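You operate a simulated robot arm through the tools that you are given. There is no shell and no other tool. Be economical: measure what you need, move in short steps, check, and stop when the job is done.

You are at the controls of a simulated robot arm. One attempt, no reset.

Task
Close the corner cupboard door. Fetch the teal paper cup and set it on top of the yellow striped packet. Fetch the teal napkins and set it on the upper shelf under the baskets. Close the drawer right of the bins. Fetch the medium cups and stand it on the pink card tray. Take the blue token and put it on top of the green roll. Take the green paper cup and leave it on top of the yellow reel. Take the red reel on the top of the steel table and put it away on the top of the corner shelf. The order is free. Set down upright: medium cups.

Only the result counts: the job must be done as asked and must still hold three seconds after the hand-in. Knocking over, shifting, dropping, spilling or breaking anything else fails it. Flat cloth is picked up by pressing the open fingertips on it (5 to 10 N) and closing them slowly along it; thin cloth reads only 2 to 8 mm in the jaws.

Robot
A 7-joint arm with a two-finger parallel gripper on a trunk, on a base that drives. Base frame: it is fixed to the floor where the robot stands at the start and does not move with it; the origin is under the middle of the robot, x ahead of it, y to its left, z up. Readings come in cm, rad, newtons and seconds.
With the tool pointing down near the work surface it reaches from about 28 to 72 cm from the robot's upright axis, wherever it stands. Its first joint turns from -2.897 to 2.897 rad. Places, roughly: blue token (4x4x2 cm) [-160, -100, 90]; corner cupboard door [60, 10, 50]; drawer right of the bins [-130, 80, 80]; green paper cup (6x6x5 cm) [90, 330, 90]; green roll (6x6x15 cm) [-80, 110, 100]; medium cups [-200, 125, 100]; pink card tray (14x23x3 cm) [-120, 100, 90]; red reel (6x6x5 cm) [150, 330, 90]; teal napkins (9x2x10 cm) [-110, 110, 100]; teal paper cup (6x6x5 cm) [-90, 80, 100]; top of the corner shelf (19x69 cm) [-284, 134, 180]; upper shelf under the baskets [-150, -90, 50]; yellow reel (6x6x5 cm) [140, 330, 90]; yellow striped packet (5x5x6 cm) [-110, -110, 90]. Payload 1.57 kg.
Tool frame: the origin (TCP) lies between the finger pads and is the grasp point; the fingertips stand 3 cm ahead of it; z points along the fingers, y is the line along which they close. The gripper opens to 8 cm. The fingers are 1.7 cm wide and 1.2 cm thick; the gripper's body (4 by 8.2 cm) begins 8 cm behind the TCP.
Orientation is that of the tool frame in the base frame, as a unit quaternion [x, y, z, w]. With the fingers straight down and closing along the base's y, the tool's x points along the base's -x, its y along +y and its z along -z.

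Tools
- The arm moves only by the tool servo_tool. Its argument "steps" is one flat list of numbers, 7 for each row, row after row: the opening, from 0 (shut) to 1 (fully open), then the shift along the tool's x, y, z in cm, then the turn, a rotation vector about the tool's x, y, z in rad. In form: [grip, tx, ty, tz, wx, wy, wz, grip, tx, ty, tz, wx, wy, wz, ...]. A call has 1 to 10 rows; each row is the pose to reach, as a shift and turn from the pose commanded when the call began, along the tool's axes at that moment. Each row takes 0.2 s and may step no farther than 5 cm and 0.15 rad from the row before; otherwise, or with a gripper value out of range, the whole call is refused. Where a pose cannot be reached the arm comes as near as it can. A force on the tool above 40 N (or 10 N above the force at the start of the call, whichever is more), or a blocked arm, ends the call early, and 0.2 s more pass. The fingers move at their own pace (about 7.2 cm/s each) and stop on an object; they squeeze with about 43 N. The grip force told is the motor's: it shows also when the fingers shut on nothing. Time passes only in rows, and 0.2 s behind the last, so rows that repeat a pose let the fingers close. It gives the time, the measured TCP pose, the force on the tool (base axes), the opening and the grip force at its end, in the units of the frame above (readings bear some noise), with the torque about the TCP (base axes, N m) and any sound that the robot's microphone picked up.
- Cameras (640 x 400 px; columns grow to the right, rows downward): "scene" is now at [0.24, 14.95, 141.08]; the picture's right is [0.12, -0.99, 0.00], its down [-0.68, -0.08, -0.73] and it looks along [0.72, 0.09, -0.69] (base axes); focal length 276 px, centre (320, 200). "wrist" rides on the gripper at [7.2, -0.7, -12.2] in the tool frame; the picture's right is [0.09, 1.00, 0.00], its down [-0.84, 0.08, -0.54] and it looks along [-0.54, 0.05, 0.84] (tool axes); focal length 238 px, centre (320, 200). There is no depth. A picture from a camera that has moved, and an enlarged one, comes with that camera's place and axes in the base frame and with its lens.
- capture(camera): a new picture of that camera. The clock stands still meanwhile.
- slide_trunk(by): slides the trunk up (or, below 0, down) by that many cm; the arm and the scene camera ride with it, the base frame stays. It gives what a move gives, with no picture.
- base_move(legs): drives the robot by 1 to 6 legs, each [ahead, left, turn to the left] in cm, cm and rad, along the robot's own axes; the way and the turn of a leg run together, so that a leg with both is an arc; at most 150 cm and 3.142 rad a leg. The arm and the cameras ride along, it lands a little off, and it stops where it bumps. It gives what a move gives.
- aim_head(pan, tilt): turns the head with the scene camera to pan (to the left, within 1.501 rad either way) and tilt (down, from -0.506 to 1.204), counted from straight ahead of the robot. It gives what a move gives.
- inspect(camera, box): a new picture of the part [left, top, right, bottom] of that camera's present view, enlarged. The clock stands still meanwhile.
- sign_off(): hands the job in; it is judged then, once.

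Work in short steps. Places have to be worked out from the pictures, the camera data and where the tool is seen: move nearer, look again, correct. Check each grasp and each placing, and mend what went wrong. You have 207 turns and 184 pictures in all, those below and enlarged ones among them. Open the gripper and draw the arm clear of the work before you hand the job in, unless the task says otherwise.

The tools are called after "Emit:" as a command line: name --argument value ..., lists and objects as JSON in quotes. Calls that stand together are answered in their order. servo_tool: Moves the arm, as the interface text tells. Its arguments: {"type":"object","properties":{"steps":{"type":"array"}},"required":["steps"]} The other tools are called the same way: slide_trunk (by) slides the trunk up or down; base_move (legs) drives the base; aim_head (pan, tilt) turns the head that bears the scene camera; capture (camera) takes a picture; inspect (camera, box) takes an enlarged picture of a part of a camera's view; sign_off () hands the job in.

At the start:

```text
t: 0.0
position: [48.03, -3.41, 98.02]
tool_rot: [0.001, 1.0, 0.0, 0.0]
ft_force: [0.1, -0.2, 0.2]
wrist_torque: [0.0, -0.04, 0.0]
opening: 7.96
grip_force: 0.0
trunk travel left (down, up): [-22.5, 25.5]
robot x, y, heading: [0.61, 0.07, -0.002]
head pan, tilt: [0.12, 0.756]
```

scene: 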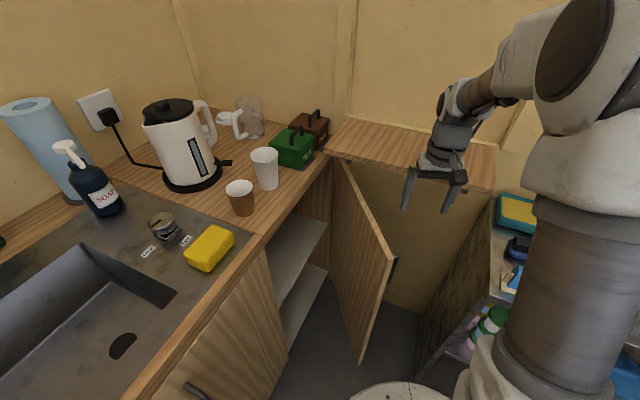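
wrist: 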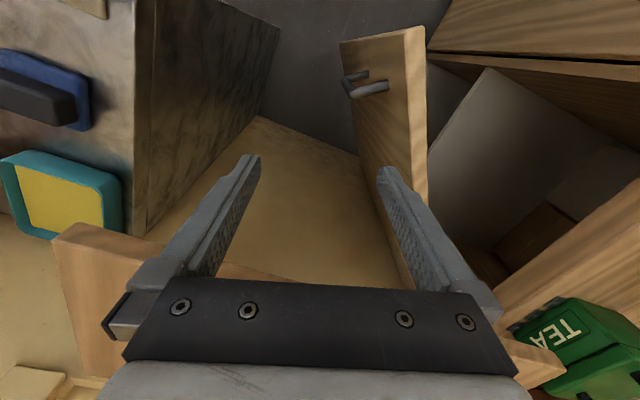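

The corner door stands ajar in front of the robot. I'll look around first to get the layout.

Emit:
aim_head --pan 1.2 --tilt 0.4

Emit:
capture --camera "scene"

Emit:
aim_head --pan -1.2 --tilt 0.6

Emit:
capture --camera "scene"

Emit:
aim_head --pan 0.0 --tilt 0.95

Emit:
capture --camera "scene"

```text
t: 1.3
position: [48.0, -3.43, 98.02]
tool_rot: [0.0, 1.0, -0.001, 0.0]
ft_force: [-0.4, 0.1, 0.2]
wrist_torque: [0.0, 0.0, 0.02]
opening: 8.01
grip_force: 0.0
trunk travel left (down, up): [-22.5, 25.5]
robot x, y, heading: [0.26, -0.3, -0.003]
head pan, tilt: [1.201, 0.4]
```

```text
181 pictures are left
camera scene: at [-4.61, 22.59, 144.23], right [0.93, -0.36, 0.0], down [-0.14, -0.36, -0.92], along [0.33, 0.86, -0.39], focal length 276 px, centre (320, 200)
```

scene: 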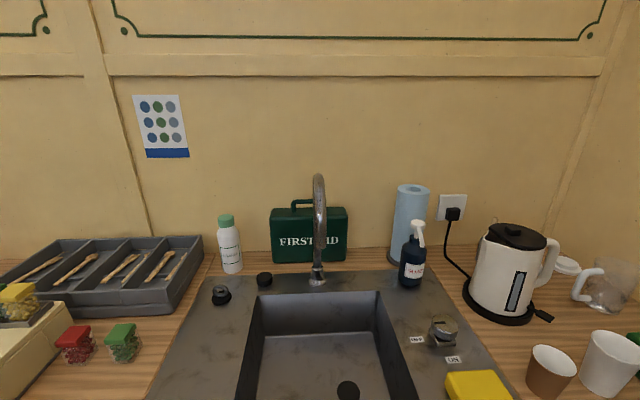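

```text
t: 3.5
position: [48.06, -3.44, 97.95]
tool_rot: [0.0, 1.0, -0.001, -0.001]
ft_force: [-0.4, 0.6, 0.4]
wrist_torque: [-0.02, -0.01, -0.01]
opening: 7.98
grip_force: 0.0
trunk travel left (down, up): [-22.5, 25.5]
robot x, y, heading: [-0.09, 0.1, 0.001]
head pan, tilt: [-1.201, 0.6]
```

```text
180 pictures are left
camera scene: at [-4.77, 5.72, 142.41], right [-0.93, -0.36, 0.0], down [-0.2, 0.53, -0.83], along [0.3, -0.77, -0.56], focal length 276 px, centre (320, 200)
```

scene: 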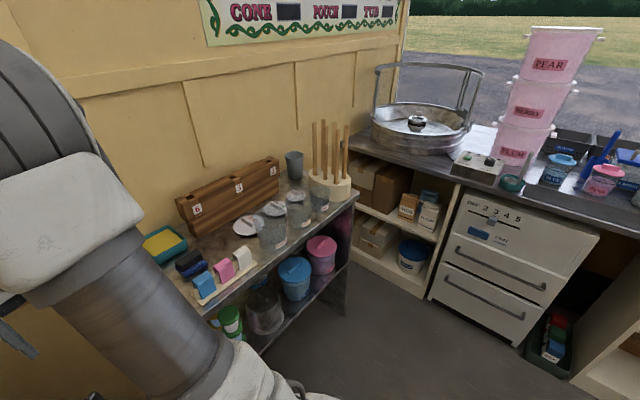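

```text
t: 4.9
position: [47.94, -3.42, 97.98]
tool_rot: [0.0, 1.0, 0.0, 0.0]
ft_force: [0.4, -0.1, 0.1]
wrist_torque: [0.02, -0.02, 0.0]
opening: 8.0
grip_force: 0.0
trunk travel left (down, up): [-22.5, 25.5]
robot x, y, heading: [0.05, -0.03, -0.0]
head pan, tilt: [0.0, 0.949]
```

```text
179 pictures are left
camera scene: at [-0.7, 13.95, 139.57], right [0.0, -1.0, 0.0], down [-0.81, 0.0, -0.58], along [0.58, 0.0, -0.81], focal length 276 px, centre (320, 200)
```

scene: 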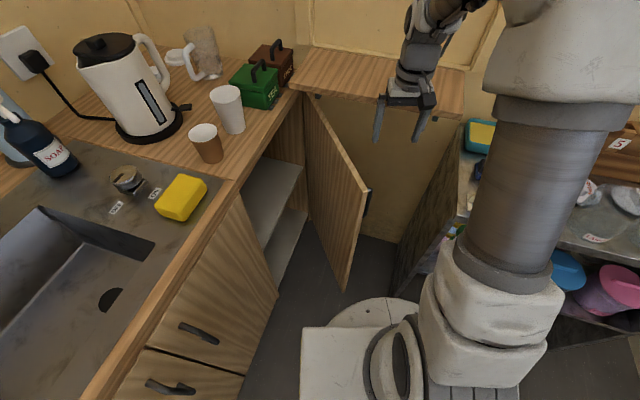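

I judge the door hinged at about (76,18) with its free end near (41,2), needing a push towards +y. I'll shut the fingers and lower them on the right side of the door, then check.

Emit:
servo_tool --steps '[0, 0, -3, 0, 0, 0, 0, 0, -2, -4, 2, -0.1, 0, 0, 0, -4, -5, 5, -0.2, 0, 0, 0, -4, -5, 9, -0.3, 0, 0, 0, -4, -5, 13, -0.3, 0, 0, 0, -4, -5, 17, -0.3, 0, 0]'

Emit:
capture --camera "scene"

Emit:
capture --camera "wrist"

```text
t: 5.8
position: [51.96, -8.41, 93.06]
tool_rot: [0.0, 0.994, 0.108, 0.003]
ft_force: [-0.6, -0.2, 6.5]
wrist_torque: [-0.3, -0.11, -0.08]
opening: 0.01
grip_force: 21.1
trunk travel left (down, up): [-22.5, 25.5]
robot x, y, heading: [0.14, -0.36, -0.002]
head pan, tilt: [0.0, 0.949]
stopped in row 4: the force on the tool passed its limit at 92 N (the readings are from after the stop); the commanded pose is now the measured one
```

```text
178 pictures are left
camera scene: at [-0.75, 13.97, 139.58], right [0.0, -1.0, 0.0], down [-0.81, 0.0, -0.58], along [0.58, 0.0, -0.81], focal length 276 px, centre (320, 200)
```

scene: 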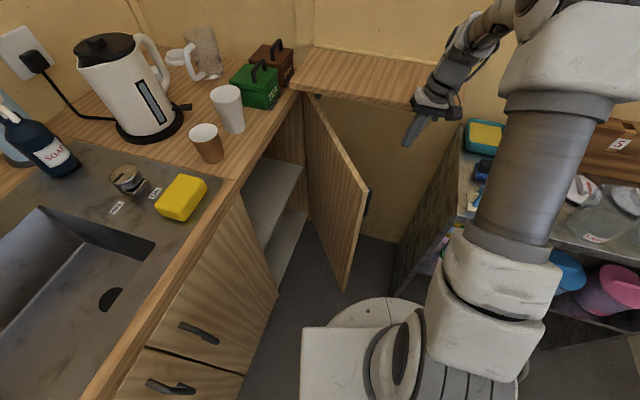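

```text
177 pictures are left
camera wrist: at [44.78, -11.75, 104.74], right [-0.09, 0.97, 0.21], down [0.83, -0.04, 0.55], along [0.55, 0.23, -0.81], focal length 238 px, centre (320, 200)
```

wrist: 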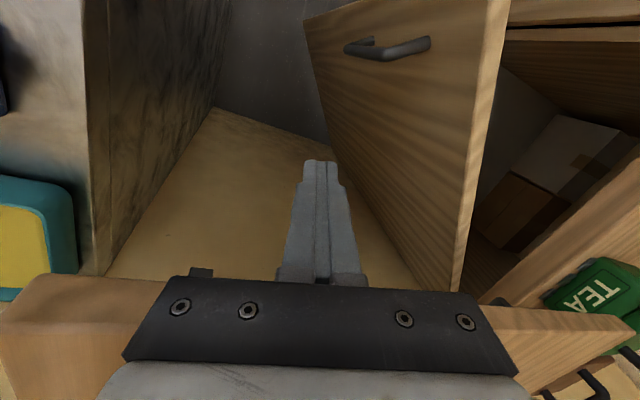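

The hand's back touched the wooden plank ahead (edge near x=57). I'll back off towards the robot, then lower beside the handle, which I triangulate at about (43,1,78).

Emit:
servo_tool --steps '[0, 3, 0, -1, 0, 0, 0, 0, 6.5, 0, 0, 0, 0, 0, 0, 6.5, 0, 4, 0, 0, 0, 0, 6.5, -1, 8, 0, 0, 0, 0, 6.5, -1.8, 12, 0, 0, 0, 0, 6.5, -1.8, 15, 0, 0, 0]'

Emit:
capture --camera "scene"

Emit:
capture --camera "wrist"

```text
t: 7.2
position: [45.43, -6.79, 77.67]
tool_rot: [0.0, 0.994, 0.108, 0.003]
ft_force: [0.3, -0.3, 0.2]
wrist_torque: [0.04, -0.01, 0.01]
opening: 0.0
grip_force: 21.0
trunk travel left (down, up): [-22.5, 25.5]
robot x, y, heading: [0.01, -0.21, -0.005]
head pan, tilt: [0.0, 0.949]
```

```text
176 pictures are left
camera scene: at [-0.7, 13.96, 139.57], right [0.0, -1.0, 0.0], down [-0.81, 0.0, -0.58], along [0.58, 0.0, -0.81], focal length 276 px, centre (320, 200)
```

scene: 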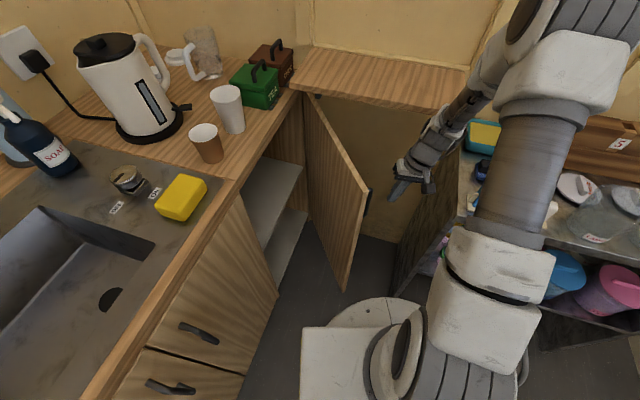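

```text
175 pictures are left
camera wrist: at [38.31, -10.23, 89.4], right [-0.09, 0.97, 0.21], down [0.83, -0.04, 0.55], along [0.54, 0.23, -0.81], focal length 238 px, centre (320, 200)
```

wrist: 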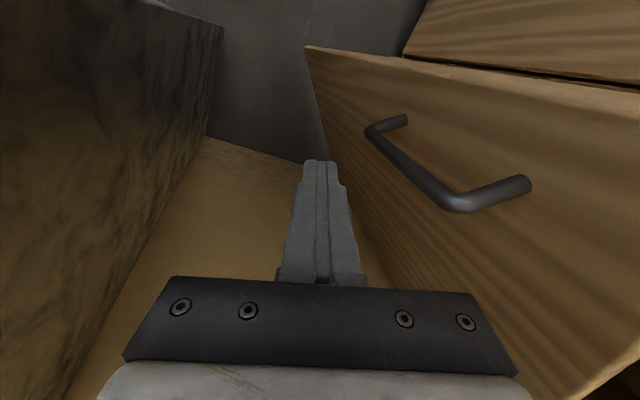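

The fingers are beside the door, level with the handle. I'll push it towards +y in steps while tilting the tool away from the counter edge.

Emit:
servo_tool --steps '[0, 0, 2.5, 0.5, -0.05, 0, 0, 0, 0, 5, 1, -0.1, 0, 0, 0, 0.5, 7.5, 1.6, -0.15, 0, 0, 0, 1, 10, 2.2, -0.2, 0, 0, 0, 1.5, 12.5, 2.8, -0.25, 0, 0, 0, 2, 15, 3.3, -0.3, 0, 0, 0, 2, 17.5, 3.9, -0.35, 0, 0]'

Emit:
capture --camera "scene"

```text
t: 8.8
position: [43.52, 11.12, 78.01]
tool_rot: [0.0, 0.96, 0.28, 0.003]
ft_force: [0.1, -0.7, 0.0]
wrist_torque: [-0.02, 0.02, -0.01]
opening: 0.01
grip_force: 21.6
trunk travel left (down, up): [-22.5, 25.5]
robot x, y, heading: [0.04, -0.11, -0.001]
head pan, tilt: [0.0, 0.949]
```

```text
174 pictures are left
camera scene: at [-0.69, 13.96, 139.57], right [0.0, -1.0, 0.0], down [-0.81, 0.0, -0.58], along [0.58, 0.0, -0.81], focal length 276 px, centre (320, 200)
```

scene: 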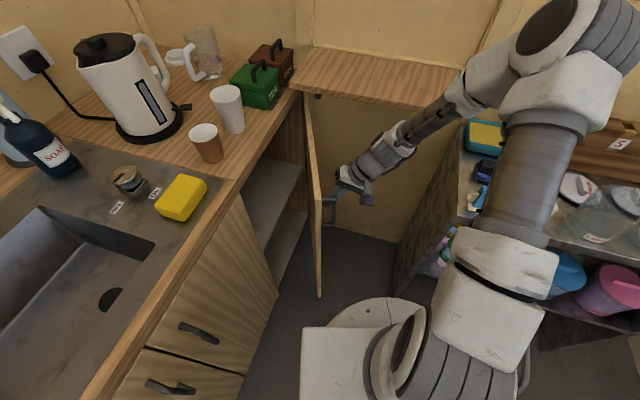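

The door follows. Continue pushing towards the closed position.

Emit:
servo_tool --steps '[0, 0, 2.1, 1.35, 0, 0, 0, 0, 0, 4.2, 2.7, 0, 0, 0, 0, 0, 6.3, 4.0, 0, 0, 0, 0, 0, 8.4, 5.4, 0, 0, 0, 0, 0, 10.1, 6.45, 0, 0, 0, 0, 0, 11.4, 7.3, 0, 0, 0, 0, 0, 12.7, 8.1, 0, 0, 0, 0, 0, 13.9, 8.9, 0, 0, 0]'

Emit:
capture --camera "scene"

```text
t: 10.6
position: [43.79, 27.51, 77.72]
tool_rot: [0.0, 0.96, 0.279, 0.003]
ft_force: [2.2, -0.3, 0.0]
wrist_torque: [0.03, 0.06, -0.02]
opening: 0.0
grip_force: 21.6
trunk travel left (down, up): [-22.5, 25.5]
robot x, y, heading: [0.09, 0.12, -0.002]
head pan, tilt: [0.0, 0.949]
```

```text
173 pictures are left
camera scene: at [-0.67, 13.95, 139.57], right [0.0, -1.0, 0.0], down [-0.81, 0.0, -0.58], along [0.58, 0.0, -0.81], focal length 276 px, centre (320, 200)
```

scene: 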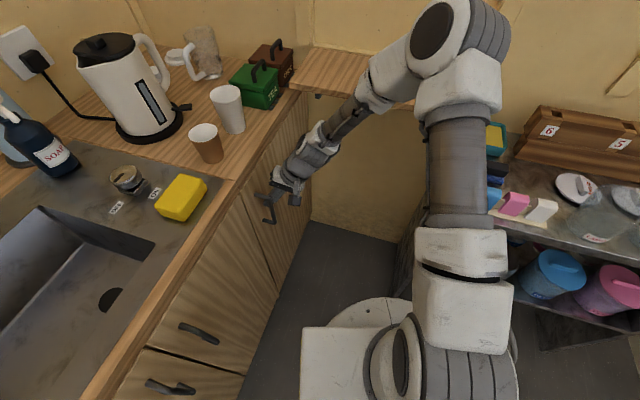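

It looks nearly shut. I'll push a little further until the force rises.

Emit:
servo_tool --steps '[0, 0, 0.9, 0.6, 0, 0, 0, 0, 0, 1.7, 1.1, 0, 0, 0, 0, 0, 2.5, 1.6, 0, 0, 0, 0, 0, 3.4, 2.1, 0, 0, 0, 0, 0, 4.2, 2.7, 0, 0, 0]'

Emit:
inspect --camera "scene" --box '[160, 100, 400, 320]'

```text
t: 11.2
position: [43.86, 28.43, 77.66]
tool_rot: [0.005, 0.961, 0.275, 0.003]
ft_force: [-5.2, -10.8, 11.6]
wrist_torque: [0.08, 0.02, 0.05]
opening: 0.0
grip_force: 21.7
trunk travel left (down, up): [-22.5, 25.5]
robot x, y, heading: [0.05, -0.08, -0.003]
head pan, tilt: [0.0, 0.949]
stopped in row 3: the force on the tool passed its limit at 49 N (the readings are from after the stop); the commanded pose is now the measured one
```

```text
1.82 times, centred on (280, 210) of scene
camera zoom: at [-0.77, 13.78, 139.6], right [0.0, -1.0, 0.0], down [-0.81, 0.0, -0.58], along [0.58, 0.0, -0.81], focal length 503 px, centre (393, 182)
```

zoom: 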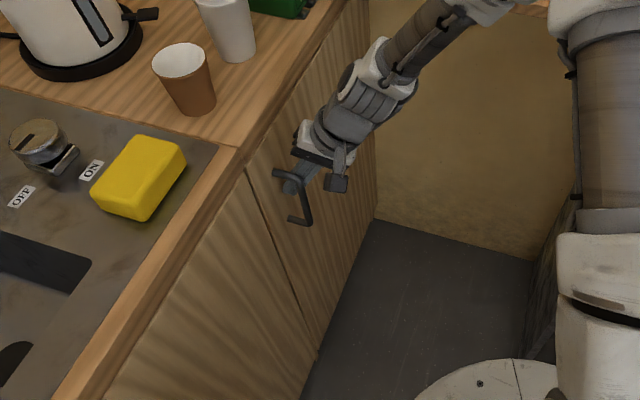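

The force stop with the gap closed shows the door is shut. I'll withdraw straight back, untilt, and tuck the arm.

Emit:
servo_tool --steps '[0, -0.5, -2.5, -1.6, 0, 0, 0, 0, -0.5, -5, -3.2, 0.05, 0, 0, 0, -0.5, -8.4, -5.4, 0.15, 0, 0, 0, -0.5, -12, -7.6, 0.3, 0, 0, 0, 2, -13, -11, 0.42, 0, 0, 0, 4, -12.5, -15, 0.55, 0, 0, 0, 6, -11.5, -19, 0.55, 0, 0, 0, 9, -10, -22, 0.55, 0, 0, 0, 12, -9, -25, 0.55, 0, 0]'

Emit:
inspect --camera "scene" --box '[160, 100, 400, 320]'

Emit:
aim_head --pan -1.5 --tilt 0.5

Emit:
capture --camera "scene"

Emit:
aim_head --pan 1.5 --tilt 0.4

Emit:
capture --camera "scene"

```text
t: 13.2
position: [31.58, 7.96, 94.11]
tool_rot: [0.004, 1.0, 0.004, 0.0]
ft_force: [0.4, -0.3, 0.1]
wrist_torque: [-0.05, 0.0, -0.02]
opening: 0.0
grip_force: 21.1
trunk travel left (down, up): [-22.5, 25.5]
robot x, y, heading: [0.21, 0.15, 0.005]
head pan, tilt: [0.0, 0.949]
```

```text
1.82 times, centred on (280, 210) of scene
camera zoom: at [-0.64, 13.91, 139.56], right [0.0, -1.0, 0.0], down [-0.81, 0.0, -0.58], along [0.58, 0.0, -0.81], focal length 503 px, centre (393, 182)
```

zoom: 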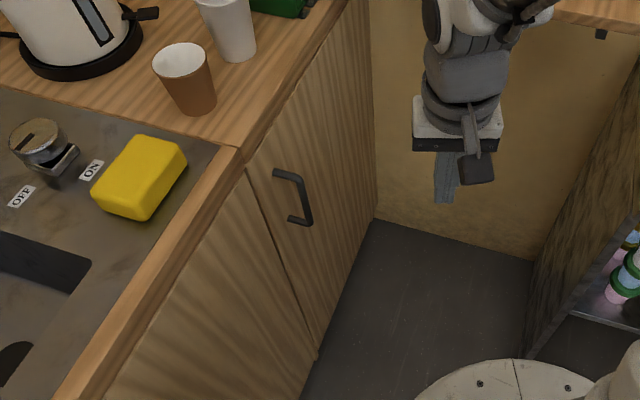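

```text
t: 14.8
position: [31.56, 8.05, 94.17]
tool_rot: [0.005, 1.0, 0.003, 0.001]
ft_force: [-0.4, 0.9, 0.4]
wrist_torque: [0.0, 0.03, 0.0]
opening: 0.02
grip_force: 21.4
trunk travel left (down, up): [-22.5, 25.5]
robot x, y, heading: [0.07, -0.24, -0.004]
head pan, tilt: [-1.499, 0.499]
```

```text
170 pictures are left
camera scene: at [-7.3, 4.84, 143.31], right [-1.0, -0.07, 0.0], down [-0.03, 0.48, -0.88], along [0.06, -0.88, -0.48], focal length 276 px, centre (320, 200)
```

scene: 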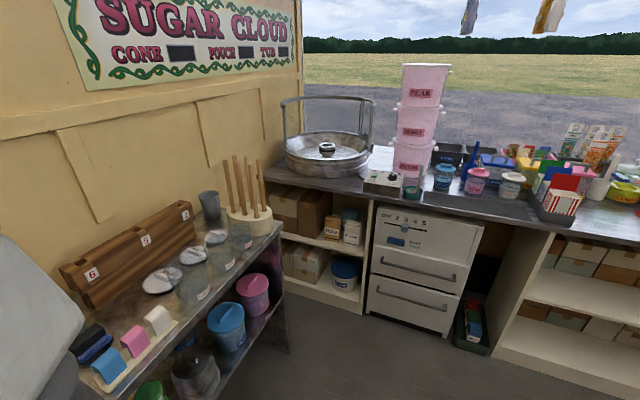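

```text
t: 17.4
position: [31.51, 8.11, 94.09]
tool_rot: [0.004, 1.0, 0.003, 0.0]
ft_force: [-0.8, 1.2, -0.3]
wrist_torque: [0.0, -0.03, 0.02]
opening: 0.0
grip_force: 21.4
trunk travel left (down, up): [-22.5, 25.5]
robot x, y, heading: [-0.35, 0.09, -0.002]
head pan, tilt: [1.499, 0.4]
```

```text
169 pictures are left
camera scene: at [-7.26, 23.16, 144.23], right [1.0, -0.07, 0.0], down [-0.03, -0.39, -0.92], along [0.07, 0.92, -0.39], focal length 276 px, centre (320, 200)
```

scene: 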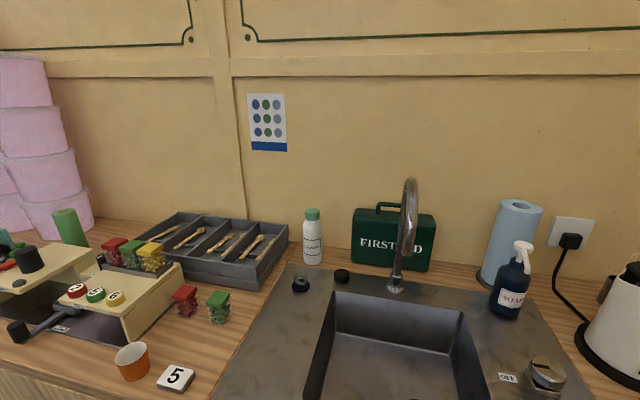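

Door is closed. I'll back up along the aisle and look around there.

Emit:
base_move --legs '[[-90, 0, 0]]'

Emit:
capture --camera "scene"

Emit:
aim_head --pan -1.5 --tilt 0.5

Emit:
capture --camera "scene"

```text
t: 23.7
position: [-58.96, 8.13, 94.07]
tool_rot: [0.003, 1.0, 0.003, 0.001]
ft_force: [-0.6, -0.5, 0.8]
wrist_torque: [0.02, 0.0, 0.03]
opening: 0.01
grip_force: 21.7
trunk travel left (down, up): [-22.5, 25.5]
robot x, y, heading: [-90.81, -0.26, 0.005]
head pan, tilt: [1.499, 0.4]
```

```text
168 pictures are left
camera scene: at [-97.92, 22.98, 144.23], right [1.0, -0.07, 0.0], down [-0.03, -0.39, -0.92], along [0.06, 0.92, -0.39], focal length 276 px, centre (320, 200)
```

scene: 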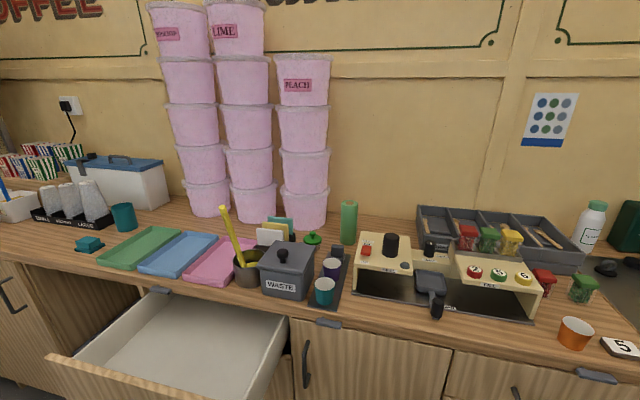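

```text
t: 26.3
position: [-59.06, 8.13, 94.07]
tool_rot: [0.002, 1.0, 0.003, 0.001]
ft_force: [-0.5, 0.0, -0.6]
wrist_torque: [0.0, 0.01, 0.01]
opening: 0.0
grip_force: 21.3
trunk travel left (down, up): [-22.5, 25.5]
robot x, y, heading: [-90.36, 0.07, 0.003]
head pan, tilt: [-1.499, 0.499]
```

```text
167 pictures are left
camera scene: at [-97.85, 4.67, 143.32], right [-1.0, -0.08, 0.0], down [-0.04, 0.48, -0.88], along [0.07, -0.88, -0.48], focal length 276 px, centre (320, 200)
```

scene: 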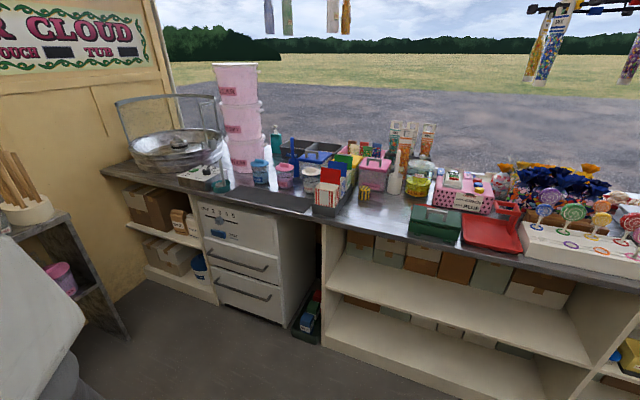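

The room is rotated about −18° to the base frame; the counter edge is at n≈42 in wall-normal coordinates and the open drawer front at n≈22. I'll turn to face that counter and stand in front of the drawer.

Emit:
base_move --legs '[[0, 0, 1.257], [8, 70, 0]]'

Emit:
aim_head --pan 0 --tilt 0.75

Emit:
capture --camera "scene"

```text
t: 36.2
position: [-153.1, 60.32, 94.12]
tool_rot: [-0.59, 0.807, 0.003, -0.001]
ft_force: [-0.2, -0.3, 0.0]
wrist_torque: [0.04, -0.01, 0.02]
opening: 0.0
grip_force: 21.8
trunk travel left (down, up): [-22.5, 25.5]
robot x, y, heading: [-154.81, 27.93, 1.273]
head pan, tilt: [-1.499, 0.499]
```

```text
t: 37.8
position: [-152.99, 60.36, 94.13]
tool_rot: [-0.591, 0.807, 0.003, -0.001]
ft_force: [0.3, 1.0, -0.5]
wrist_torque: [0.0, 0.03, -0.01]
opening: 0.0
grip_force: 21.3
trunk travel left (down, up): [-22.5, 25.5]
robot x, y, heading: [-154.37, 27.72, 1.271]
head pan, tilt: [0.0, 0.75]
```

```text
166 pictures are left
camera scene: at [-167.84, 32.15, 141.12], right [0.96, -0.3, 0.0], down [-0.2, -0.65, -0.73], along [0.22, 0.7, -0.68], focal length 276 px, centre (320, 200)
```

scene: 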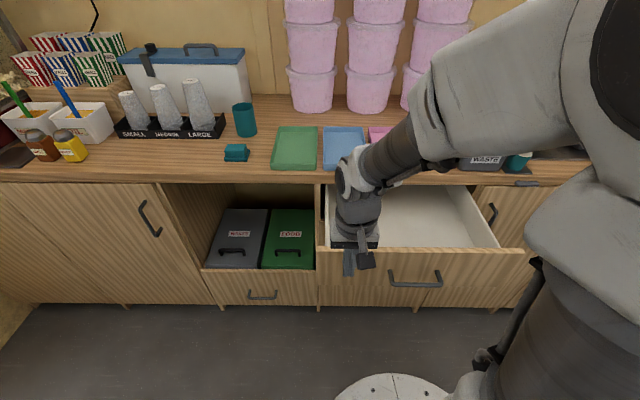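

The drawer front is ~46 cm ahead of the robot, centred ~13 cm to the right, handle at z≈69. I'll bring the shut fingers in front of the handle.

Emit:
servo_tool --steps '[0, 0, -4, 2, 0, 0, 0, 0, 0, -8, 4, 0, 0, 0, 0, 0, -12, 6.5, 0, 0, 0, 0, 0, -16, 9, 0, -0.1, 0, 0, 0, -19, 12, 0, -0.2, 0, 0, 0, -21.5, 15, 0, -0.3, 0, 0, 0, -21.5, 19, 0, -0.35, 0, 0, 0, -21.5, 23, 0, -0.35, 0]'

Emit:
capture --camera "scene"

Emit:
capture --camera "wrist"

```text
t: 39.6
position: [-132.82, 54.15, 70.99]
tool_rot: [-0.581, 0.795, 0.107, 0.14]
ft_force: [0.0, 0.2, -0.7]
wrist_torque: [-0.01, 0.01, -0.01]
opening: 0.0
grip_force: 21.6
trunk travel left (down, up): [-22.5, 25.5]
robot x, y, heading: [-154.89, 27.87, 1.273]
head pan, tilt: [0.0, 0.75]
```

```text
165 pictures are left
camera scene: at [-167.86, 32.13, 141.13], right [0.96, -0.29, 0.0], down [-0.2, -0.65, -0.73], along [0.22, 0.7, -0.68], focal length 276 px, centre (320, 200)
```

scene: 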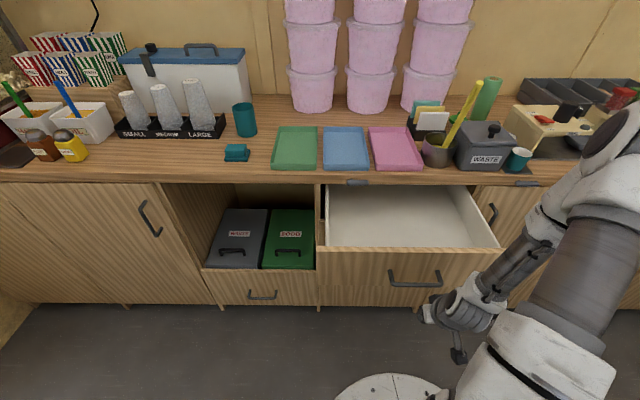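

```text
164 pictures are left
camera wrist: at [-135.43, 43.27, 79.88], right [-0.98, 0.22, -0.02], down [0.11, 0.59, 0.8], along [0.19, 0.78, -0.6], focal length 238 px, centre (320, 200)
```

wrist: 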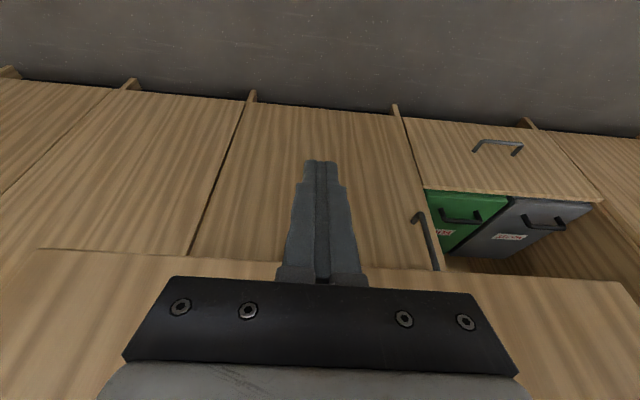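

I need to see what's the drawer front and what's the cabinet below; zooming.

Emit:
inspect --camera "scene" --box '[290, 170, 530, 320]'

```text
2.67 times, centred on (410, 245) of scene
camera zoom: at [-167.86, 32.13, 141.13], right [0.96, -0.29, 0.0], down [-0.2, -0.65, -0.73], along [0.22, 0.7, -0.68], focal length 737 px, centre (80, 80)
```

zoom: 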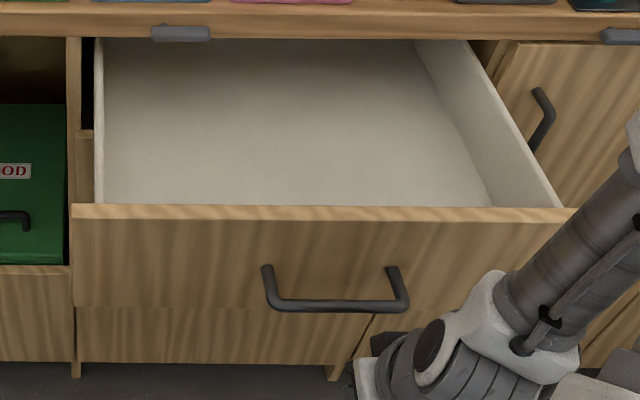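

The drawer front spans z≈70–87 and the handle sits near z=76, so I need to go up 7.5 cm, then push forward on the handle.

Emit:
servo_tool --steps '[0, -1.3, 0, -3.6, 0, 0, 0, 0, -2.6, 0, -7.0, 0, 0, 0, 0, -5.4, 0, -6, 0, 0, 0, 0, -8.2, 0, -5, 0, 0, 0, 0, -10.5, 0, -4.1, 0, 0, 0, 0, -12.9, 0, -3.3, 0, 0, 0, 0, -15.2, 0, -2.4, 0, 0, 0, 0, -17.6, 0, -1.5, 0, 0, 0]'

Emit:
capture --camera "scene"

```text
t: 41.4
position: [-127.99, 69.33, 78.57]
tool_rot: [-0.581, 0.795, 0.107, 0.139]
ft_force: [0.2, -0.3, -0.2]
wrist_torque: [-0.03, 0.0, -0.01]
opening: 0.02
grip_force: 21.2
out of reach, approached as far as the arm can: row 2
trunk travel left (down, up): [-22.5, 25.5]
robot x, y, heading: [-154.37, 28.04, 1.27]
head pan, tilt: [0.0, 0.75]
```

```text
162 pictures are left
camera scene: at [-167.85, 32.15, 141.13], right [0.96, -0.29, 0.0], down [-0.2, -0.65, -0.73], along [0.22, 0.7, -0.68], focal length 276 px, centre (320, 200)
```

scene: 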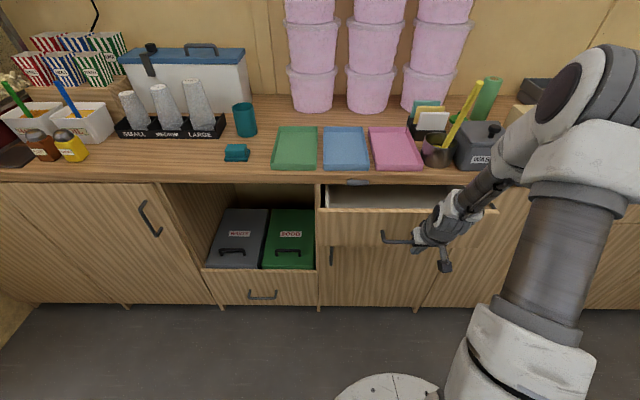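

The drawer is sliding in well; continue until the force rises.

Emit:
servo_tool --steps '[0, -2.3, 0, 0.85, 0, 0, 0, 0, -4.6, 0, 1.7, 0, 0, 0, 0, -6.1, 0, 2.2, 0, 0, 0, 0, -7.5, 0, 2.7, 0, 0, 0, 0, -8.9, 0, 3.2, 0, 0, 0, 0, -10.3, 0, 3.75, 0, 0, 0, 0, -11.7, 0, 4.3, 0, 0, 0, 0, -13.1, 0, 4.8, 0, 0, 0]'

Emit:
inspect --camera "scene" --box '[290, 120, 530, 270]'

```text
t: 43.0
position: [-124.32, 79.97, 77.85]
tool_rot: [-0.582, 0.797, 0.1, 0.128]
ft_force: [-0.9, -0.7, -0.1]
wrist_torque: [0.11, -0.01, -0.02]
opening: 0.0
grip_force: 21.0
trunk travel left (down, up): [-22.5, 25.5]
robot x, y, heading: [-154.63, 27.7, 1.269]
head pan, tilt: [0.0, 0.75]
stopped in row 8: the force on the tool passed its limit at 49 N (the readings are from after the stop); the commanded pose is now the measured one
```

```text
2.67 times, centred on (410, 195) of scene
camera zoom: at [-167.84, 32.13, 141.11], right [0.96, -0.29, 0.0], down [-0.2, -0.65, -0.73], along [0.22, 0.7, -0.68], focal length 737 px, centre (80, 213)
```

zoom: 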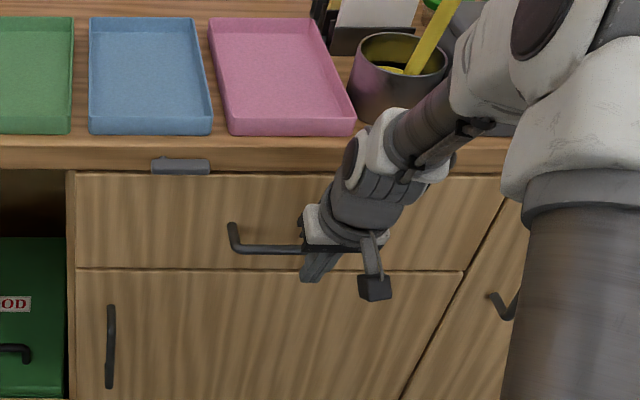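

The drawer is flush. I'll back out, raise the arm and tuck it high.

Emit:
servo_tool --steps '[0, 2.8, 0, -1, 0, 0, 0, 0, 5.6, 0, -2, 0, 0, 0, 0, 9.4, 0, -3.4, 0, 0, 0, 0, 13, 0, -5.5, 0, 0.1, 0, 0, 16, 2, -9, 0, 0.2, 0, 0, 18, 4, -13, 0, 0.31, 0, 0, 19, 7, -17, 0, 0.31, 0, 0, 19, 9, -21.5, 0, 0.31, 0, 0, 18, 11, -26, 0, 0.31, 0, 0, 17, 13, -30, 0, 0.31, 0]'

Emit:
aim_head --pan 0.0 --tilt 0.5

Emit:
capture --camera "scene"

Emit:
aim_head --pan 1.4 --tilt 0.4

Emit:
capture --camera "scene"

```text
refused: row 5 steps farther than a row can; nothing moved
```

```text
t: 43.8
position: [-124.4, 80.01, 77.85]
tool_rot: [-0.582, 0.797, 0.1, 0.128]
ft_force: [-0.9, -5.9, -3.3]
wrist_torque: [0.06, -0.02, 0.01]
opening: 0.0
grip_force: 21.1
trunk travel left (down, up): [-22.5, 25.5]
robot x, y, heading: [-153.92, 27.79, 1.268]
head pan, tilt: [0.0, 0.499]
```

```text
160 pictures are left
camera scene: at [-167.62, 32.87, 143.31], right [0.96, -0.29, 0.0], down [-0.14, -0.46, -0.88], along [0.26, 0.84, -0.48], focal length 276 px, centre (320, 200)
```

scene: 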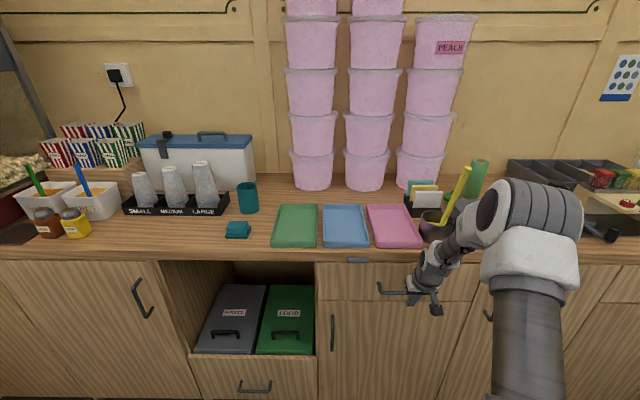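

```text
t: 45.3
position: [-124.42, 80.03, 77.89]
tool_rot: [-0.582, 0.797, 0.101, 0.127]
ft_force: [-3.3, -10.4, -7.0]
wrist_torque: [0.16, -0.07, 0.03]
opening: 0.0
grip_force: 21.2
trunk travel left (down, up): [-22.5, 25.5]
robot x, y, heading: [-154.51, 27.85, 1.271]
head pan, tilt: [1.4, 0.4]
```

```text
159 pictures are left
camera scene: at [-178.55, 28.38, 144.23], right [0.45, 0.89, 0.0], down [0.35, -0.18, -0.92], along [-0.82, 0.42, -0.39], focal length 276 px, centre (320, 200)
```

scene: 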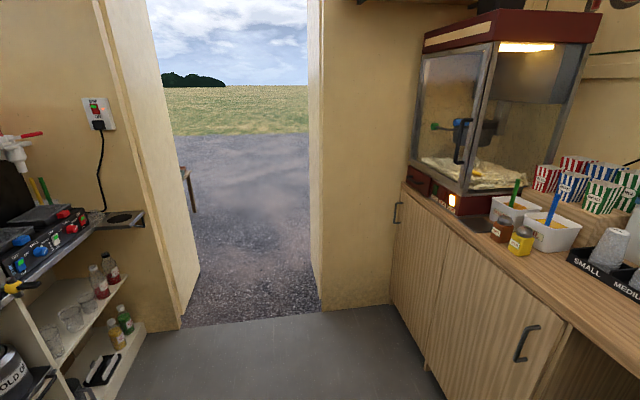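

Doorway found at the −x end. Retry the retraction with smaller steps.

Emit:
servo_tool --steps '[0, 2.8, 0, -1, 0, 0, 0, 0, 5.6, 0, -2, 0, 0, 0, 0, 9.4, 0, -3.4, 0, 0, 0, 0, 13, 0, -5.5, 0, 0.1, 0, 0, 15.5, 2, -8.5, 0, 0.2, 0, 0, 17, 4, -12, 0, 0.31, 0, 0, 18, 6, -16, 0, 0.31, 0, 0, 18, 8, -20, 0, 0.31, 0, 0, 18, 10, -24, 0, 0.31, 0, 0, 18, 12, -28, 0, 0.31, 0]'

```text
t: 47.5
position: [-143.87, 58.83, 98.71]
tool_rot: [-0.59, 0.807, 0.009, 0.005]
ft_force: [-0.6, -0.1, 0.5]
wrist_torque: [-0.03, 0.01, 0.01]
opening: 0.0
grip_force: 20.9
trunk travel left (down, up): [-22.5, 25.5]
robot x, y, heading: [-154.89, 27.88, 1.277]
head pan, tilt: [1.4, 0.4]
```

Drive to face the cup holder: left 60, ahead 22 (counter edge will then be ~42 cm ahead).

Emit:
base_move --legs '[[0, 60, 0], [22, 0, 0]]'

Emit:
aim_head --pan 0.0 --tilt 0.8

Emit:
capture --camera "scene"

Emit:
capture --camera "wrist"

```text
t: 54.0
position: [-192.54, 97.35, 98.82]
tool_rot: [-0.585, 0.811, 0.009, 0.005]
ft_force: [0.0, 0.0, -0.2]
wrist_torque: [0.02, 0.02, 0.0]
opening: 0.01
grip_force: 21.3
trunk travel left (down, up): [-22.5, 25.5]
robot x, y, heading: [-203.64, 66.78, 1.259]
head pan, tilt: [1.4, 0.4]
```

```text
t: 55.6
position: [-192.63, 97.37, 98.77]
tool_rot: [-0.586, 0.81, 0.009, 0.004]
ft_force: [-1.2, 0.2, -0.2]
wrist_torque: [-0.04, -0.01, -0.03]
opening: 0.0
grip_force: 20.9
trunk travel left (down, up): [-22.5, 25.5]
robot x, y, heading: [-203.9, 66.16, 1.265]
head pan, tilt: [0.0, 0.799]
```

```text
158 pictures are left
camera scene: at [-217.1, 70.79, 140.72], right [0.95, -0.31, 0.0], down [-0.22, -0.68, -0.7], along [0.21, 0.66, -0.72], focal length 276 px, centre (320, 200)
```

scene: 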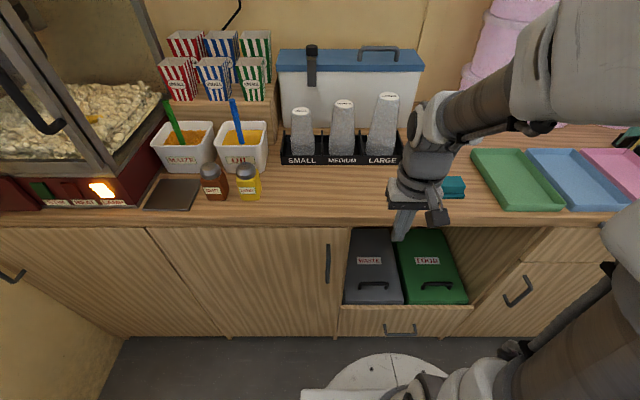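

```text
157 pictures are left
camera wrist: at [-194.17, 89.98, 110.79], right [-0.97, 0.23, 0.01], down [0.19, 0.81, 0.56], along [0.12, 0.55, -0.83], focal length 238 px, centre (320, 200)
```

wrist: 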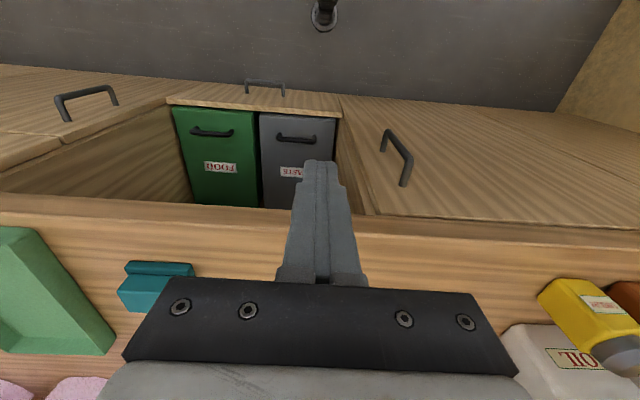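

Zoom on the cup stacks.

Emit:
inspect --camera "scene" --box '[270, 80, 420, 180]'

```text
4.00 times, centred on (345, 130) of scene
camera zoom: at [-217.1, 70.79, 140.72], right [0.95, -0.31, 0.0], down [-0.22, -0.68, -0.7], along [0.21, 0.66, -0.72], focal length 1106 px, centre (220, 480)
```

zoom: 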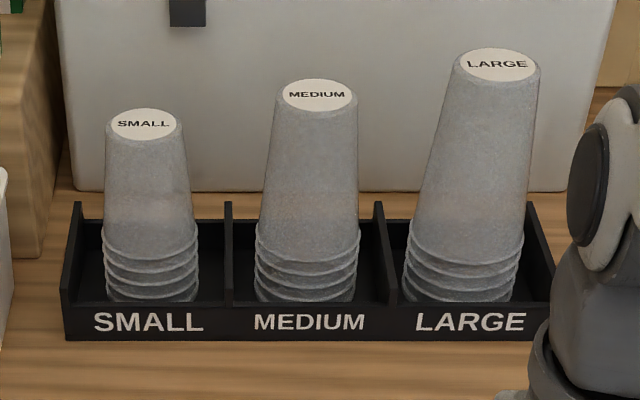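

The medium stack stands at about (−191.3,131.2), z 91.5–107.7, narrow end up (5.3 cm top). I'll rise and go above it with the gripper open.

Emit:
servo_tool --steps '[1, 0, 0, -4.5, 0, 0, 0, 1, 0, 0, -9, 0, 0, 0, 1, 0, 0, -13.5, 0, 0, 0, 1, 0, 1, -18, 0, 0, 0, 1, -3.5, 2, -21, 0, 0, 0, 1, -8, 3, -23, 0, 0, 0, 1, -12.5, 4.5, -23, 0, 0, 0, 1, -17, 6, -23, 0, 0, 0, 1, -21.5, 7.5, -23, 0, 0, 0, 1, -26, 9, -23, 0, 0, 0]'

Emit:
capture --camera "wrist"

```text
refused: row 6 steps farther than a row can; nothing moved
```

```text
155 pictures are left
camera wrist: at [-194.17, 89.98, 110.79], right [-0.97, 0.23, 0.01], down [0.19, 0.81, 0.56], along [0.12, 0.55, -0.83], focal length 238 px, centre (320, 200)
```

wrist: 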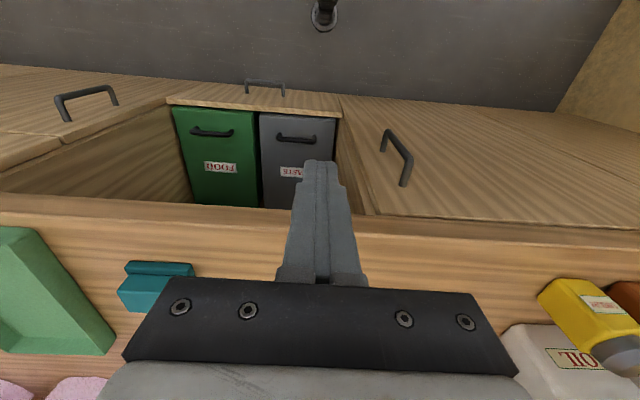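

Re-issue with shorter rows.

Emit:
servo_tool --steps '[1, 0, 0, -4.7, 0, 0, 0, 1, 0, 0, -9.4, 0, 0, 0, 1, 0, 0, -14, 0, 0, 0, 1, 0, 1, -18.5, 0, 0, 0, 1, -3, 2, -22, 0, 0, 0, 1, -7.3, 3.2, -23, 0, 0, 0, 1, -11.8, 4.7, -23, 0, 0, 0, 1, -16.4, 6.2, -23, 0, 0, 0, 1, -21, 7.7, -23, 0, 0, 0, 1, -25.6, 9, -23, 0, 0, 0]'

Emit:
capture --camera "wrist"

```text
t: 57.8
position: [-193.08, 124.08, 122.2]
tool_rot: [-0.586, 0.811, 0.009, 0.003]
ft_force: [0.1, -0.5, -0.5]
wrist_torque: [0.03, -0.01, -0.04]
opening: 8.0
grip_force: 0.0
trunk travel left (down, up): [-22.5, 25.5]
robot x, y, heading: [-204.02, 66.61, 1.259]
head pan, tilt: [0.0, 0.799]
```

```text
154 pictures are left
camera wrist: at [-194.68, 116.71, 134.26], right [-0.97, 0.23, 0.01], down [0.19, 0.81, 0.56], along [0.12, 0.54, -0.83], focal length 238 px, centre (320, 200)
```

wrist: 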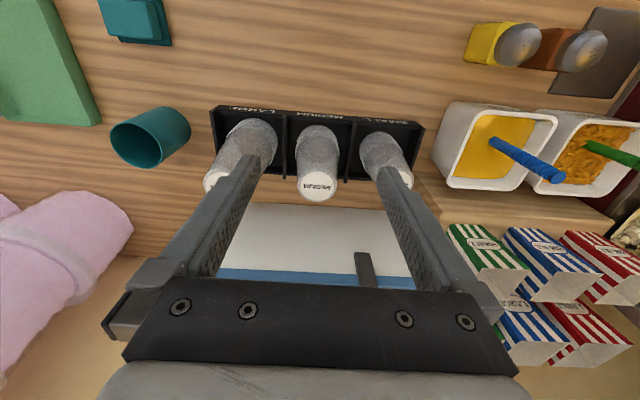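

Medium top lies at about (−191,131.8). Align over it and descend to just above for a check.

Emit:
servo_tool --steps '[1, -4, 0.3, 0, 0, 0, 0, 1, -7.8, 0.5, 0, 0, 0, 0, 1, -7.8, 0.5, 4.5, 0, 0, 0, 1, -7.8, 0.5, 9, 0, 0, 0]'

Emit:
capture --camera "wrist"

Emit:
inspect --camera "scene" --box '[270, 60, 470, 180]'

```text
t: 58.8
position: [-190.96, 130.16, 113.88]
tool_rot: [-0.585, 0.811, 0.01, 0.005]
ft_force: [0.0, -1.0, 0.3]
wrist_torque: [0.02, 0.0, 0.0]
opening: 8.0
grip_force: 0.0
out of reach, approached as far as the arm can: row 1, 2, 3, 4
trunk travel left (down, up): [-22.5, 25.5]
robot x, y, heading: [-203.41, 66.31, 1.258]
head pan, tilt: [0.0, 0.799]
```

```text
153 pictures are left
camera wrist: at [-192.49, 122.69, 125.87], right [-0.97, 0.23, 0.01], down [0.19, 0.81, 0.56], along [0.12, 0.55, -0.83], focal length 238 px, centre (320, 200)
```

wrist: 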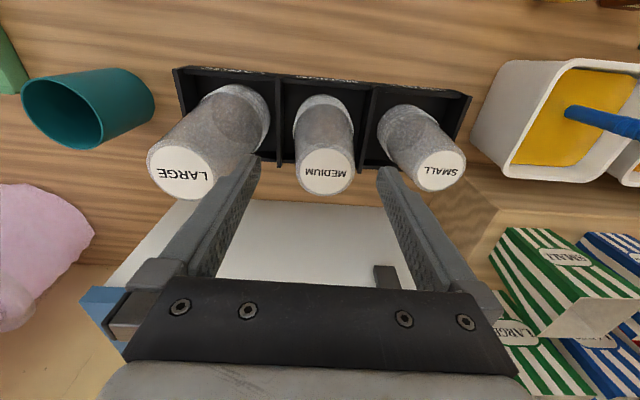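

```text
3.20 times, centred on (370, 120) of scene
camera zoom: at [-217.11, 70.71, 140.73], right [0.95, -0.31, 0.0], down [-0.22, -0.68, -0.7], along [0.21, 0.66, -0.72], focal length 885 px, centre (160, 456)
```

zoom: 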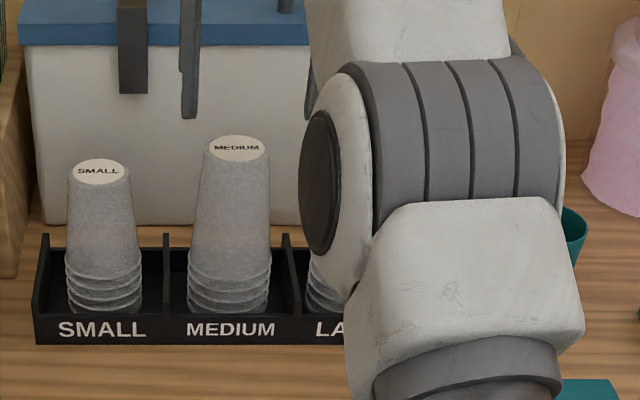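

Out of reach by a bit at this height. Raise, then drive 7 cm nearer.

Emit:
servo_tool --steps '[1, 1, 0, -4, 0, 0, 0, 1, 3, 0, -8, 0, 0, 0]'

Emit:
base_move --legs '[[7, 0, 0]]'

Emit:
capture --camera "wrist"

```text
t: 59.4
position: [-192.77, 126.09, 120.46]
tool_rot: [-0.586, 0.81, 0.011, 0.005]
ft_force: [-0.4, 0.8, 0.5]
wrist_torque: [0.02, 0.01, 0.03]
opening: 8.02
grip_force: 0.1
out of reach, approached as far as the arm can: row 1, 2
trunk travel left (down, up): [-22.5, 25.5]
robot x, y, heading: [-203.51, 66.42, 1.265]
head pan, tilt: [0.0, 0.799]
```

```text
t: 60.7
position: [-190.45, 132.7, 120.32]
tool_rot: [-0.585, 0.811, 0.01, 0.003]
ft_force: [-0.1, -0.4, -0.1]
wrist_torque: [-0.03, -0.01, 0.0]
opening: 8.01
grip_force: 0.1
trunk travel left (down, up): [-22.5, 25.5]
robot x, y, heading: [-201.7, 72.81, 1.256]
head pan, tilt: [0.0, 0.799]
stopped in leg 1: the robot was blocked; the commanded pose is now the measured one
```

```text
151 pictures are left
camera wrist: at [-192.13, 125.29, 132.33], right [-0.97, 0.23, 0.01], down [0.19, 0.81, 0.56], along [0.12, 0.54, -0.83], focal length 238 px, centre (320, 200)
```

wrist: 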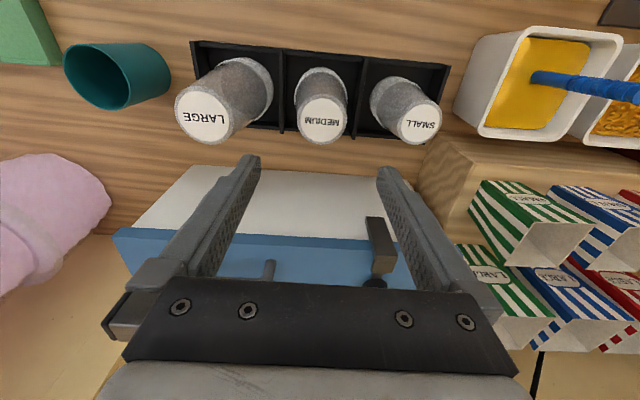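

Now within reach. Shift back 1 cm and descend in two stages.

Emit:
servo_tool --steps '[1, 1.0, 0.2, 0, 0, 0, 0, 1, 1.0, 0.2, 4, 0, 0, 0, 1, 1.0, 0.2, 8, 0, 0, 0, 1, 1.0, 0.2, 10.5, 0, 0, 0]'

Emit:
capture --camera "wrist"

```text
t: 61.7
position: [-191.11, 132.03, 109.71]
tool_rot: [-0.585, 0.811, 0.009, 0.004]
ft_force: [0.5, 0.7, -0.4]
wrist_torque: [0.03, -0.03, 0.01]
opening: 7.99
grip_force: 0.1
trunk travel left (down, up): [-22.5, 25.5]
robot x, y, heading: [-201.88, 72.83, 1.259]
head pan, tilt: [0.0, 0.799]
```

```text
150 pictures are left
camera wrist: at [-192.66, 124.63, 121.66], right [-0.97, 0.23, 0.01], down [0.19, 0.81, 0.56], along [0.12, 0.54, -0.83], focal length 238 px, centre (320, 200)
```

wrist: 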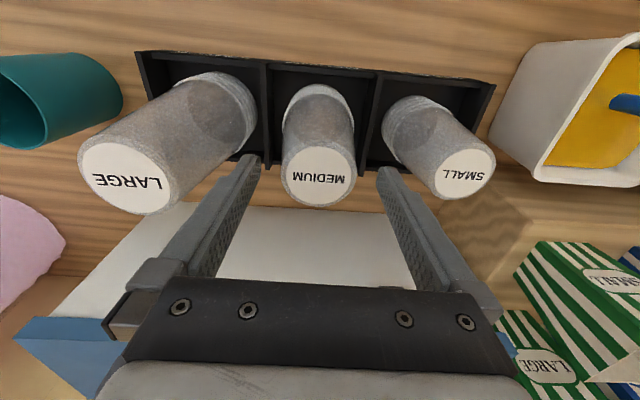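

Well centred. Descend to z≈103 and close.

Emit:
servo_tool --steps '[1, 0.1, 0, 3.5, 0, 0, 0, 1, 0.2, 0, 6.7, 0, 0, 0, 0.5, 0.2, 0, 6.7, 0, 0, 0, 0, 0.2, 0, 6.7, 0, 0, 0, 0, 0.2, 0, 6.7, 0, 0, 0, 0, 0.2, 0, 6.7, 0, 0, 0]'

Emit:
capture --camera "wrist"

```text
t: 63.1
position: [-191.23, 132.13, 103.06]
tool_rot: [-0.585, 0.811, 0.01, 0.005]
ft_force: [0.1, 0.6, 0.1]
wrist_torque: [-0.01, -0.02, -0.01]
opening: 6.32
grip_force: 42.7
trunk travel left (down, up): [-22.5, 25.5]
robot x, y, heading: [-201.9, 73.42, 1.259]
head pan, tilt: [0.0, 0.799]
```

```text
149 pictures are left
camera wrist: at [-192.79, 124.72, 114.92], right [-0.97, 0.23, 0.01], down [0.19, 0.81, 0.56], along [0.12, 0.54, -0.83], focal length 238 px, centre (320, 200)
```

wrist: 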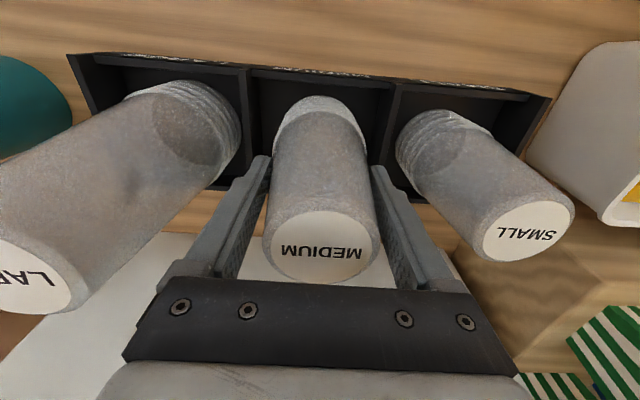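

Gripped at 6.3 cm. Lift straight up.

Emit:
servo_tool --steps '[0, 0, 0, -2, 0, 0, 0, 0, 0, 0, -5, 0, 0, 0, 0, 0, 0, -8.5, 0, 0, 0, 0, 0, 0, -12, 0, 0, 0, 0, 1, 0, -16, 0, 0, 0]'

Emit:
capture --camera "wrist"

Emit:
capture --camera "scene"

```text
t: 64.3
position: [-191.48, 130.77, 118.93]
tool_rot: [-0.585, 0.811, 0.01, 0.004]
ft_force: [0.6, 0.0, -0.4]
wrist_torque: [0.0, 0.0, 0.01]
opening: 6.34
grip_force: 42.7
trunk travel left (down, up): [-22.5, 25.5]
robot x, y, heading: [-201.61, 73.25, 1.258]
head pan, tilt: [0.0, 0.799]
```

```text
148 pictures are left
camera wrist: at [-193.08, 123.33, 130.97], right [-0.97, 0.23, 0.01], down [0.19, 0.81, 0.56], along [0.12, 0.54, -0.83], focal length 238 px, centre (320, 200)
```

wrist: 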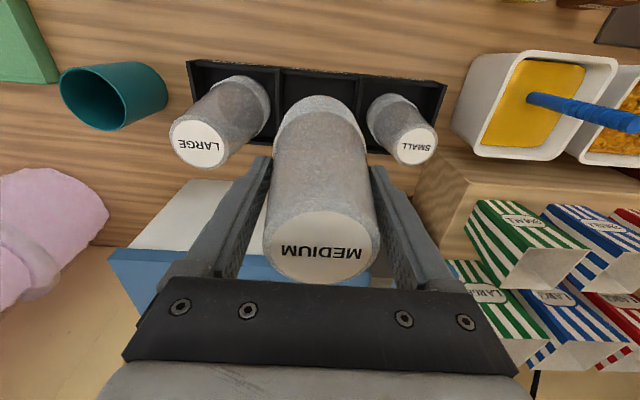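

```text
147 pictures are left
camera scene: at [-215.05, 77.39, 140.72], right [0.95, -0.31, 0.0], down [-0.22, -0.68, -0.7], along [0.21, 0.66, -0.72], focal length 276 px, centre (320, 200)
```

scene: 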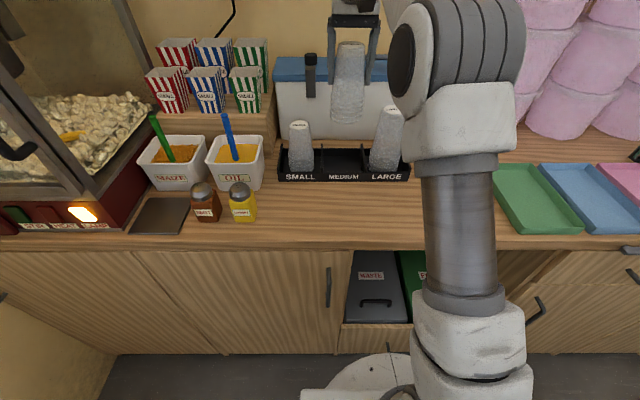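

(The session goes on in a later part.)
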